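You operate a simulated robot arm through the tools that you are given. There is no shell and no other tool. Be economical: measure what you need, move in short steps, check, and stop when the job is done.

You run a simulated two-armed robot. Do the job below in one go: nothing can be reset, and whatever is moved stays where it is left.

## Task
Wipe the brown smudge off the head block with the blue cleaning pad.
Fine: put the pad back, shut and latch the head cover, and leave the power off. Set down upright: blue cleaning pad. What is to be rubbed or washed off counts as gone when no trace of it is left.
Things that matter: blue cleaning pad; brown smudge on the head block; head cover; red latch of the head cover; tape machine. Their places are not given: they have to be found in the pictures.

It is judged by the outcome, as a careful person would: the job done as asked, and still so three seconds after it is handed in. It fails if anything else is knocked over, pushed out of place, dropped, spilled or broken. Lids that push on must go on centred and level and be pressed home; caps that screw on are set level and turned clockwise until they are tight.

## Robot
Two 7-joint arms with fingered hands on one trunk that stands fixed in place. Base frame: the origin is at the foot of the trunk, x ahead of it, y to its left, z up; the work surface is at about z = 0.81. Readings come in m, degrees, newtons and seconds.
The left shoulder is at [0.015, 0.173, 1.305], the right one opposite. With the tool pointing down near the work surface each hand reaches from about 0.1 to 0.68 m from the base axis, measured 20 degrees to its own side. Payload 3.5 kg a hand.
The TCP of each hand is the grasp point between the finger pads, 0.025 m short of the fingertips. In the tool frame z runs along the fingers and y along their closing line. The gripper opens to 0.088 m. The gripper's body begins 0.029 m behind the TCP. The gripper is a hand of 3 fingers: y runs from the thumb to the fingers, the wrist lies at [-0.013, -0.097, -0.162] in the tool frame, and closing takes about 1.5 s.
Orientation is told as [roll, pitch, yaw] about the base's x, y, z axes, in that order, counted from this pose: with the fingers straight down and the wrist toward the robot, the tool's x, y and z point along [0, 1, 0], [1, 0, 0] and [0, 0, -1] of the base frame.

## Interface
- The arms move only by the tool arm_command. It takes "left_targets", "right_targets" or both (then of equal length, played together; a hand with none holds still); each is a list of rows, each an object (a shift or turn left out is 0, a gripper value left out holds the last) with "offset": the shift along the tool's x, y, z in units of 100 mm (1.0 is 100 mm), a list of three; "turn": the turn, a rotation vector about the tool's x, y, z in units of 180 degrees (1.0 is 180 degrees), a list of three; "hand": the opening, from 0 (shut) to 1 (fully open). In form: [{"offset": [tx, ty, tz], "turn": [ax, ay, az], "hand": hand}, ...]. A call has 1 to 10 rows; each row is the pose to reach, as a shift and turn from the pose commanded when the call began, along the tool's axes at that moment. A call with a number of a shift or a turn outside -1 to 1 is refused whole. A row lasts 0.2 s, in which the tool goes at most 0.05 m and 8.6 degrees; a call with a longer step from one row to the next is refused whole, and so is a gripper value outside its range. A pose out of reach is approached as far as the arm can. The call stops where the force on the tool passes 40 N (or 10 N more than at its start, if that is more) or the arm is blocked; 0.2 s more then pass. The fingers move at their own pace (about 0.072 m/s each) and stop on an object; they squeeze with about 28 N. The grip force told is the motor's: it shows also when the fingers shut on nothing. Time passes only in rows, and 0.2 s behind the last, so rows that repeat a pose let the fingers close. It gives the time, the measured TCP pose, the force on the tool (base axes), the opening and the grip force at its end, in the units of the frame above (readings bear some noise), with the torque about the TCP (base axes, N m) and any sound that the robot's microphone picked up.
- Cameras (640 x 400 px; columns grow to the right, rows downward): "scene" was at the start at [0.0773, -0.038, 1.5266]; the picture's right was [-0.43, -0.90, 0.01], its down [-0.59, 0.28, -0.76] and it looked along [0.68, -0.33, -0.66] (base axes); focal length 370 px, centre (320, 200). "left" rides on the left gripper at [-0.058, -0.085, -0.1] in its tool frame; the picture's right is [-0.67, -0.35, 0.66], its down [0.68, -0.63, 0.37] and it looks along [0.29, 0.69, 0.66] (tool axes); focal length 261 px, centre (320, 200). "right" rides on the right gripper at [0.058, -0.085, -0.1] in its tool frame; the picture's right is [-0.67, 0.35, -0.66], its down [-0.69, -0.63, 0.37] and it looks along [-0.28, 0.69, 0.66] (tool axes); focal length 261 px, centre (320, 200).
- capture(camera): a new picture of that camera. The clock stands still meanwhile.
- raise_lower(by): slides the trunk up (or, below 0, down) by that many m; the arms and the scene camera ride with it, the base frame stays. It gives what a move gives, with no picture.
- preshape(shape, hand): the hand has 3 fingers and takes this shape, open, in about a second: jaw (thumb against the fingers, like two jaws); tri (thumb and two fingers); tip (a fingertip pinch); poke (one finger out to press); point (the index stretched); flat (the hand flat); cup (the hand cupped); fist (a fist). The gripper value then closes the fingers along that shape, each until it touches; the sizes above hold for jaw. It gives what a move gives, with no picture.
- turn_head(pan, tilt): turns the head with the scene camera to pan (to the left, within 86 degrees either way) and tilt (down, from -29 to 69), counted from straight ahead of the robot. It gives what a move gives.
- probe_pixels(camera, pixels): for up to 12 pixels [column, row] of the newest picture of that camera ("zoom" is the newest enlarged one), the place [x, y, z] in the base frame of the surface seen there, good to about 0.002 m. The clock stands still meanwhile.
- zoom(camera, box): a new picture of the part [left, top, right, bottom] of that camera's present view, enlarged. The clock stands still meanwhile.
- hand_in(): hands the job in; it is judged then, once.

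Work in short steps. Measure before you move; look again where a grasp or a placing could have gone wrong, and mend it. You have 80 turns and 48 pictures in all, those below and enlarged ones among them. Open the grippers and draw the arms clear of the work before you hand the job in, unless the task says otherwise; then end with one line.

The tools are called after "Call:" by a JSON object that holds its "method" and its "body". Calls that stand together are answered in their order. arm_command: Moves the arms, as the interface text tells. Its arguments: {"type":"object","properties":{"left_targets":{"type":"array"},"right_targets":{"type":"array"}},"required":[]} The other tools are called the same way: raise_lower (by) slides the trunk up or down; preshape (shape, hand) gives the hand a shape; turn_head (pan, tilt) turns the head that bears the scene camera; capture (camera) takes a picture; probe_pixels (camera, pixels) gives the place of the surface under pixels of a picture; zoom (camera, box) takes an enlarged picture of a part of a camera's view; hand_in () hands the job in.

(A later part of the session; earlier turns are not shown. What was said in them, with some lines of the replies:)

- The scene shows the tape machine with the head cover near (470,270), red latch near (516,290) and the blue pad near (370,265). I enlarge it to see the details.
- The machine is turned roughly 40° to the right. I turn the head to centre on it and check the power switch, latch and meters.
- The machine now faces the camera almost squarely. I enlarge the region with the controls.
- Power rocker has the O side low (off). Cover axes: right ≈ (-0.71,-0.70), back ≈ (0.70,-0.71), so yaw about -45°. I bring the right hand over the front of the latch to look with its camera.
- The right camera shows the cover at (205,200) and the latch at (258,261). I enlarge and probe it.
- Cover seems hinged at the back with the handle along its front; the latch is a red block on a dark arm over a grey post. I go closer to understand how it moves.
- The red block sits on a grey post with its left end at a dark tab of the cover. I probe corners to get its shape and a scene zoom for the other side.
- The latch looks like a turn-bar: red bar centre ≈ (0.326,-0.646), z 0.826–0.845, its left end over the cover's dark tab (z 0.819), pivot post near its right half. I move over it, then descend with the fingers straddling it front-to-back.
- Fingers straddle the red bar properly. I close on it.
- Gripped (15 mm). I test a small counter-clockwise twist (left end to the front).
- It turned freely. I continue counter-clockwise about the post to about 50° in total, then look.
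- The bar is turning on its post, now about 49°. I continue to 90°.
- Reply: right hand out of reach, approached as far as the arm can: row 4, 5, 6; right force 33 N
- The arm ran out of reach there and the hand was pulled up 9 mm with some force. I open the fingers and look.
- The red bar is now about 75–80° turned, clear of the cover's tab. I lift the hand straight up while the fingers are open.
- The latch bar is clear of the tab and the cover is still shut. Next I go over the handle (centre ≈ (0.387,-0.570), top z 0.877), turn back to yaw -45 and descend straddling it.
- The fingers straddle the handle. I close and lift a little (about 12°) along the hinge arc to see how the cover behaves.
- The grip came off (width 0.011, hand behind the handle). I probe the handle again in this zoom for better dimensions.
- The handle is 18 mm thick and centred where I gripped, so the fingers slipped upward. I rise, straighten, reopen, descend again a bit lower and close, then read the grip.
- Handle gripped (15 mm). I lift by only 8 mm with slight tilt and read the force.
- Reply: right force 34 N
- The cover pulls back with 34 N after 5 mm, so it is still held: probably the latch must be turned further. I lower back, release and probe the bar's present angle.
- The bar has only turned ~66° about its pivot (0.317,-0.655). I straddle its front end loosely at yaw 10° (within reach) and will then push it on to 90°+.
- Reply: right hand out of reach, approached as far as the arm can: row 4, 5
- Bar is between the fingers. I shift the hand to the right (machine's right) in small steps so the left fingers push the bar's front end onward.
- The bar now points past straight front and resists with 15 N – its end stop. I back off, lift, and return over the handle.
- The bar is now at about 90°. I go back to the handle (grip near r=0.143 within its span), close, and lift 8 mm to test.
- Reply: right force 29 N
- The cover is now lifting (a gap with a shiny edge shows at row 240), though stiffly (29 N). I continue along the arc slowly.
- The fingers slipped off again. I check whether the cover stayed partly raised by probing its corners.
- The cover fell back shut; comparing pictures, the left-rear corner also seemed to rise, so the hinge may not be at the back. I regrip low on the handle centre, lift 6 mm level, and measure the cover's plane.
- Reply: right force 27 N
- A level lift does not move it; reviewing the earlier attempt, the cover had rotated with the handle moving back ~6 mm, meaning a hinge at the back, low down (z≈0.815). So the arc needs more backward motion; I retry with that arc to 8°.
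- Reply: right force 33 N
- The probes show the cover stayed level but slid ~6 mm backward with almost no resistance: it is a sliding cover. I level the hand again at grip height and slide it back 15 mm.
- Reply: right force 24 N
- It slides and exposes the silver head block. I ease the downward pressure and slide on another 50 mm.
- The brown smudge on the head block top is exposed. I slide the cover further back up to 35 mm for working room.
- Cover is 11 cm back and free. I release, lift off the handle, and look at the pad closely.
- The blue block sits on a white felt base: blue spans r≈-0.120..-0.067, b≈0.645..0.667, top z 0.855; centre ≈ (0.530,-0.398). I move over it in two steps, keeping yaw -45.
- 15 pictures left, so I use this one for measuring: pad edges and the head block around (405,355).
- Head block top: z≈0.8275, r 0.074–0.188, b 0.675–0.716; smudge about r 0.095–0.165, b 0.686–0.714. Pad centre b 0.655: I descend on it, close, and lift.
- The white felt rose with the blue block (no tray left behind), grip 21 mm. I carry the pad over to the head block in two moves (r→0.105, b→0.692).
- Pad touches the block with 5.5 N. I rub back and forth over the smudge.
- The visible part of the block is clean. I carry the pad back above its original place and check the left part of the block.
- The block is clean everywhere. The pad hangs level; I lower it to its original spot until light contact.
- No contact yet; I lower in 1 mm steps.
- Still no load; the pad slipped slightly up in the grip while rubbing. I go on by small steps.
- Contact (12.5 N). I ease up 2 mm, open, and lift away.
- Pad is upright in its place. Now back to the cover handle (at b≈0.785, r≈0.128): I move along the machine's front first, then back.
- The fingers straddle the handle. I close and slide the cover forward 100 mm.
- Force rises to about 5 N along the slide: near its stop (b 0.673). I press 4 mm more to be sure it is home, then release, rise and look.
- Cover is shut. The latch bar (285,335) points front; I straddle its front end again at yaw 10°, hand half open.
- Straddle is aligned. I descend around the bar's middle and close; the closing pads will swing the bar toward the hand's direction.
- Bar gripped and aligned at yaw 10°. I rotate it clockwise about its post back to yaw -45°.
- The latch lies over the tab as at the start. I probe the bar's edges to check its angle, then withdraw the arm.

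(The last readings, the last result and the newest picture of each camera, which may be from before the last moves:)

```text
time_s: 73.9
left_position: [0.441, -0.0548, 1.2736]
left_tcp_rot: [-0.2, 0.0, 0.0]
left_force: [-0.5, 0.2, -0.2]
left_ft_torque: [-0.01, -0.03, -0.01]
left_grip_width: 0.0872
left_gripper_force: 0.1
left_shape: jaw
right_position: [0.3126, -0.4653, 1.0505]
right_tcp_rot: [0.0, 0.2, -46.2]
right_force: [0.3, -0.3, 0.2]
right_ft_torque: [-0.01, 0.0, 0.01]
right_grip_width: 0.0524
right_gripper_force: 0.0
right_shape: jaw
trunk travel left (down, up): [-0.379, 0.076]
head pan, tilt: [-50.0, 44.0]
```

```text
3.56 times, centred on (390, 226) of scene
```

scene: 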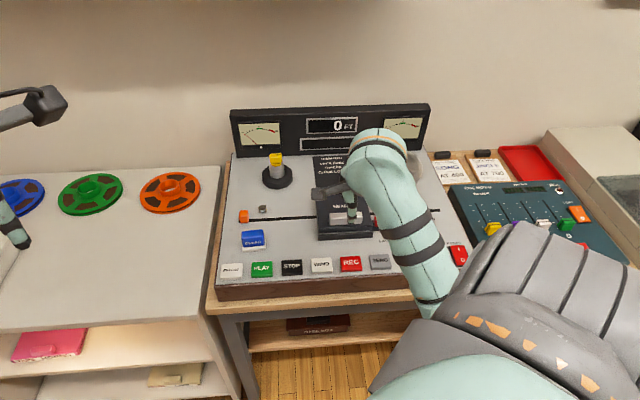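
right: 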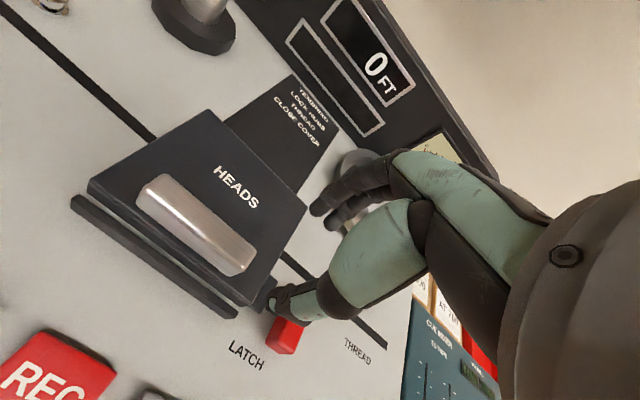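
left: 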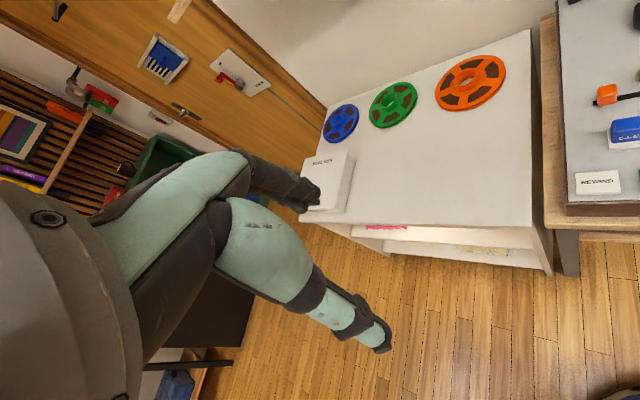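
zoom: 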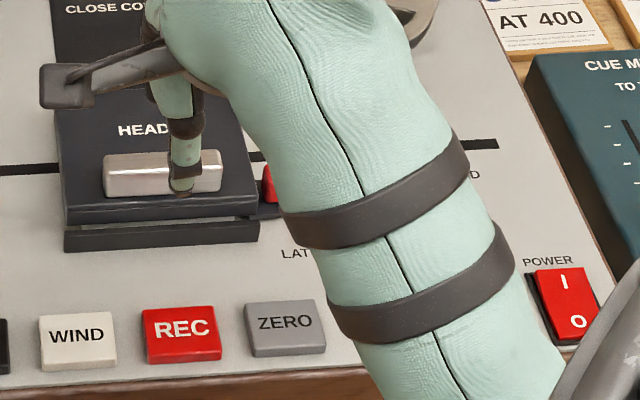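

All in place: pad upright at (252,239), cover shut, latch at ~46° (start angle), power rocker still with O down. I raise the arm clear with the gripper open.

Call:
{"method": "arm_command", "body": {"right_targets": [{"offset": [0.1, 0, -0.3], "hand": 1}, {"offset": [0.1, 0, -0.7]}, {"offset": [0.1, -0.3, -1.0]}, {"offset": [0.1, -0.6, -1.0]}, {"offset": [0.1, -0.9, -1.0]}]}}

Call:
{"method": "zoom", "body": {"camera": "scene", "box": [220, 150, 480, 312]}}

```text
time_s: 75.1
left_position: [0.4404, -0.0542, 1.2737]
left_tcp_rot: [0.0, 0.0, 0.0]
left_force: [0.7, -0.3, 0.3]
left_ft_torque: [0.0, -0.02, 0.0]
left_grip_width: 0.0876
left_gripper_force: 0.0
left_shape: jaw
right_position: [0.3064, -0.423, 1.1491]
right_tcp_rot: [-0.1, 0.3, -46.1]
right_force: [0.2, -0.1, 0.7]
right_ft_torque: [0.01, -0.01, 0.03]
right_grip_width: 0.0876
right_gripper_force: 0.0
right_shape: jaw
right hand out of reach, approached as far as the arm can: row 4, 5
trunk travel left (down, up): [-0.379, 0.076]
head pan, tilt: [-50.0, 44.0]
```

```text
2.46 times, centred on (350, 231) of scene
```

zoom: 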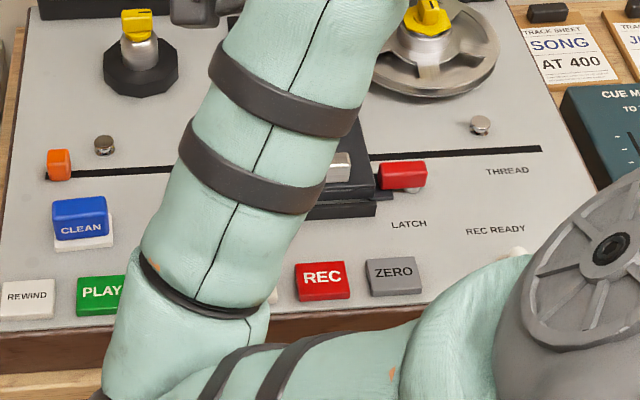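

The latch, cover and pad look as they did at the start, and both hands are open and clear. I hand the job in.

Call:
{"method": "hand_in", "body": {}}

```text
The job is handed in.
```

I wiped the smudge off the head block, put the pad back upright in its place, slid the head cover shut and latched it, and left the power off; the job is handed in.
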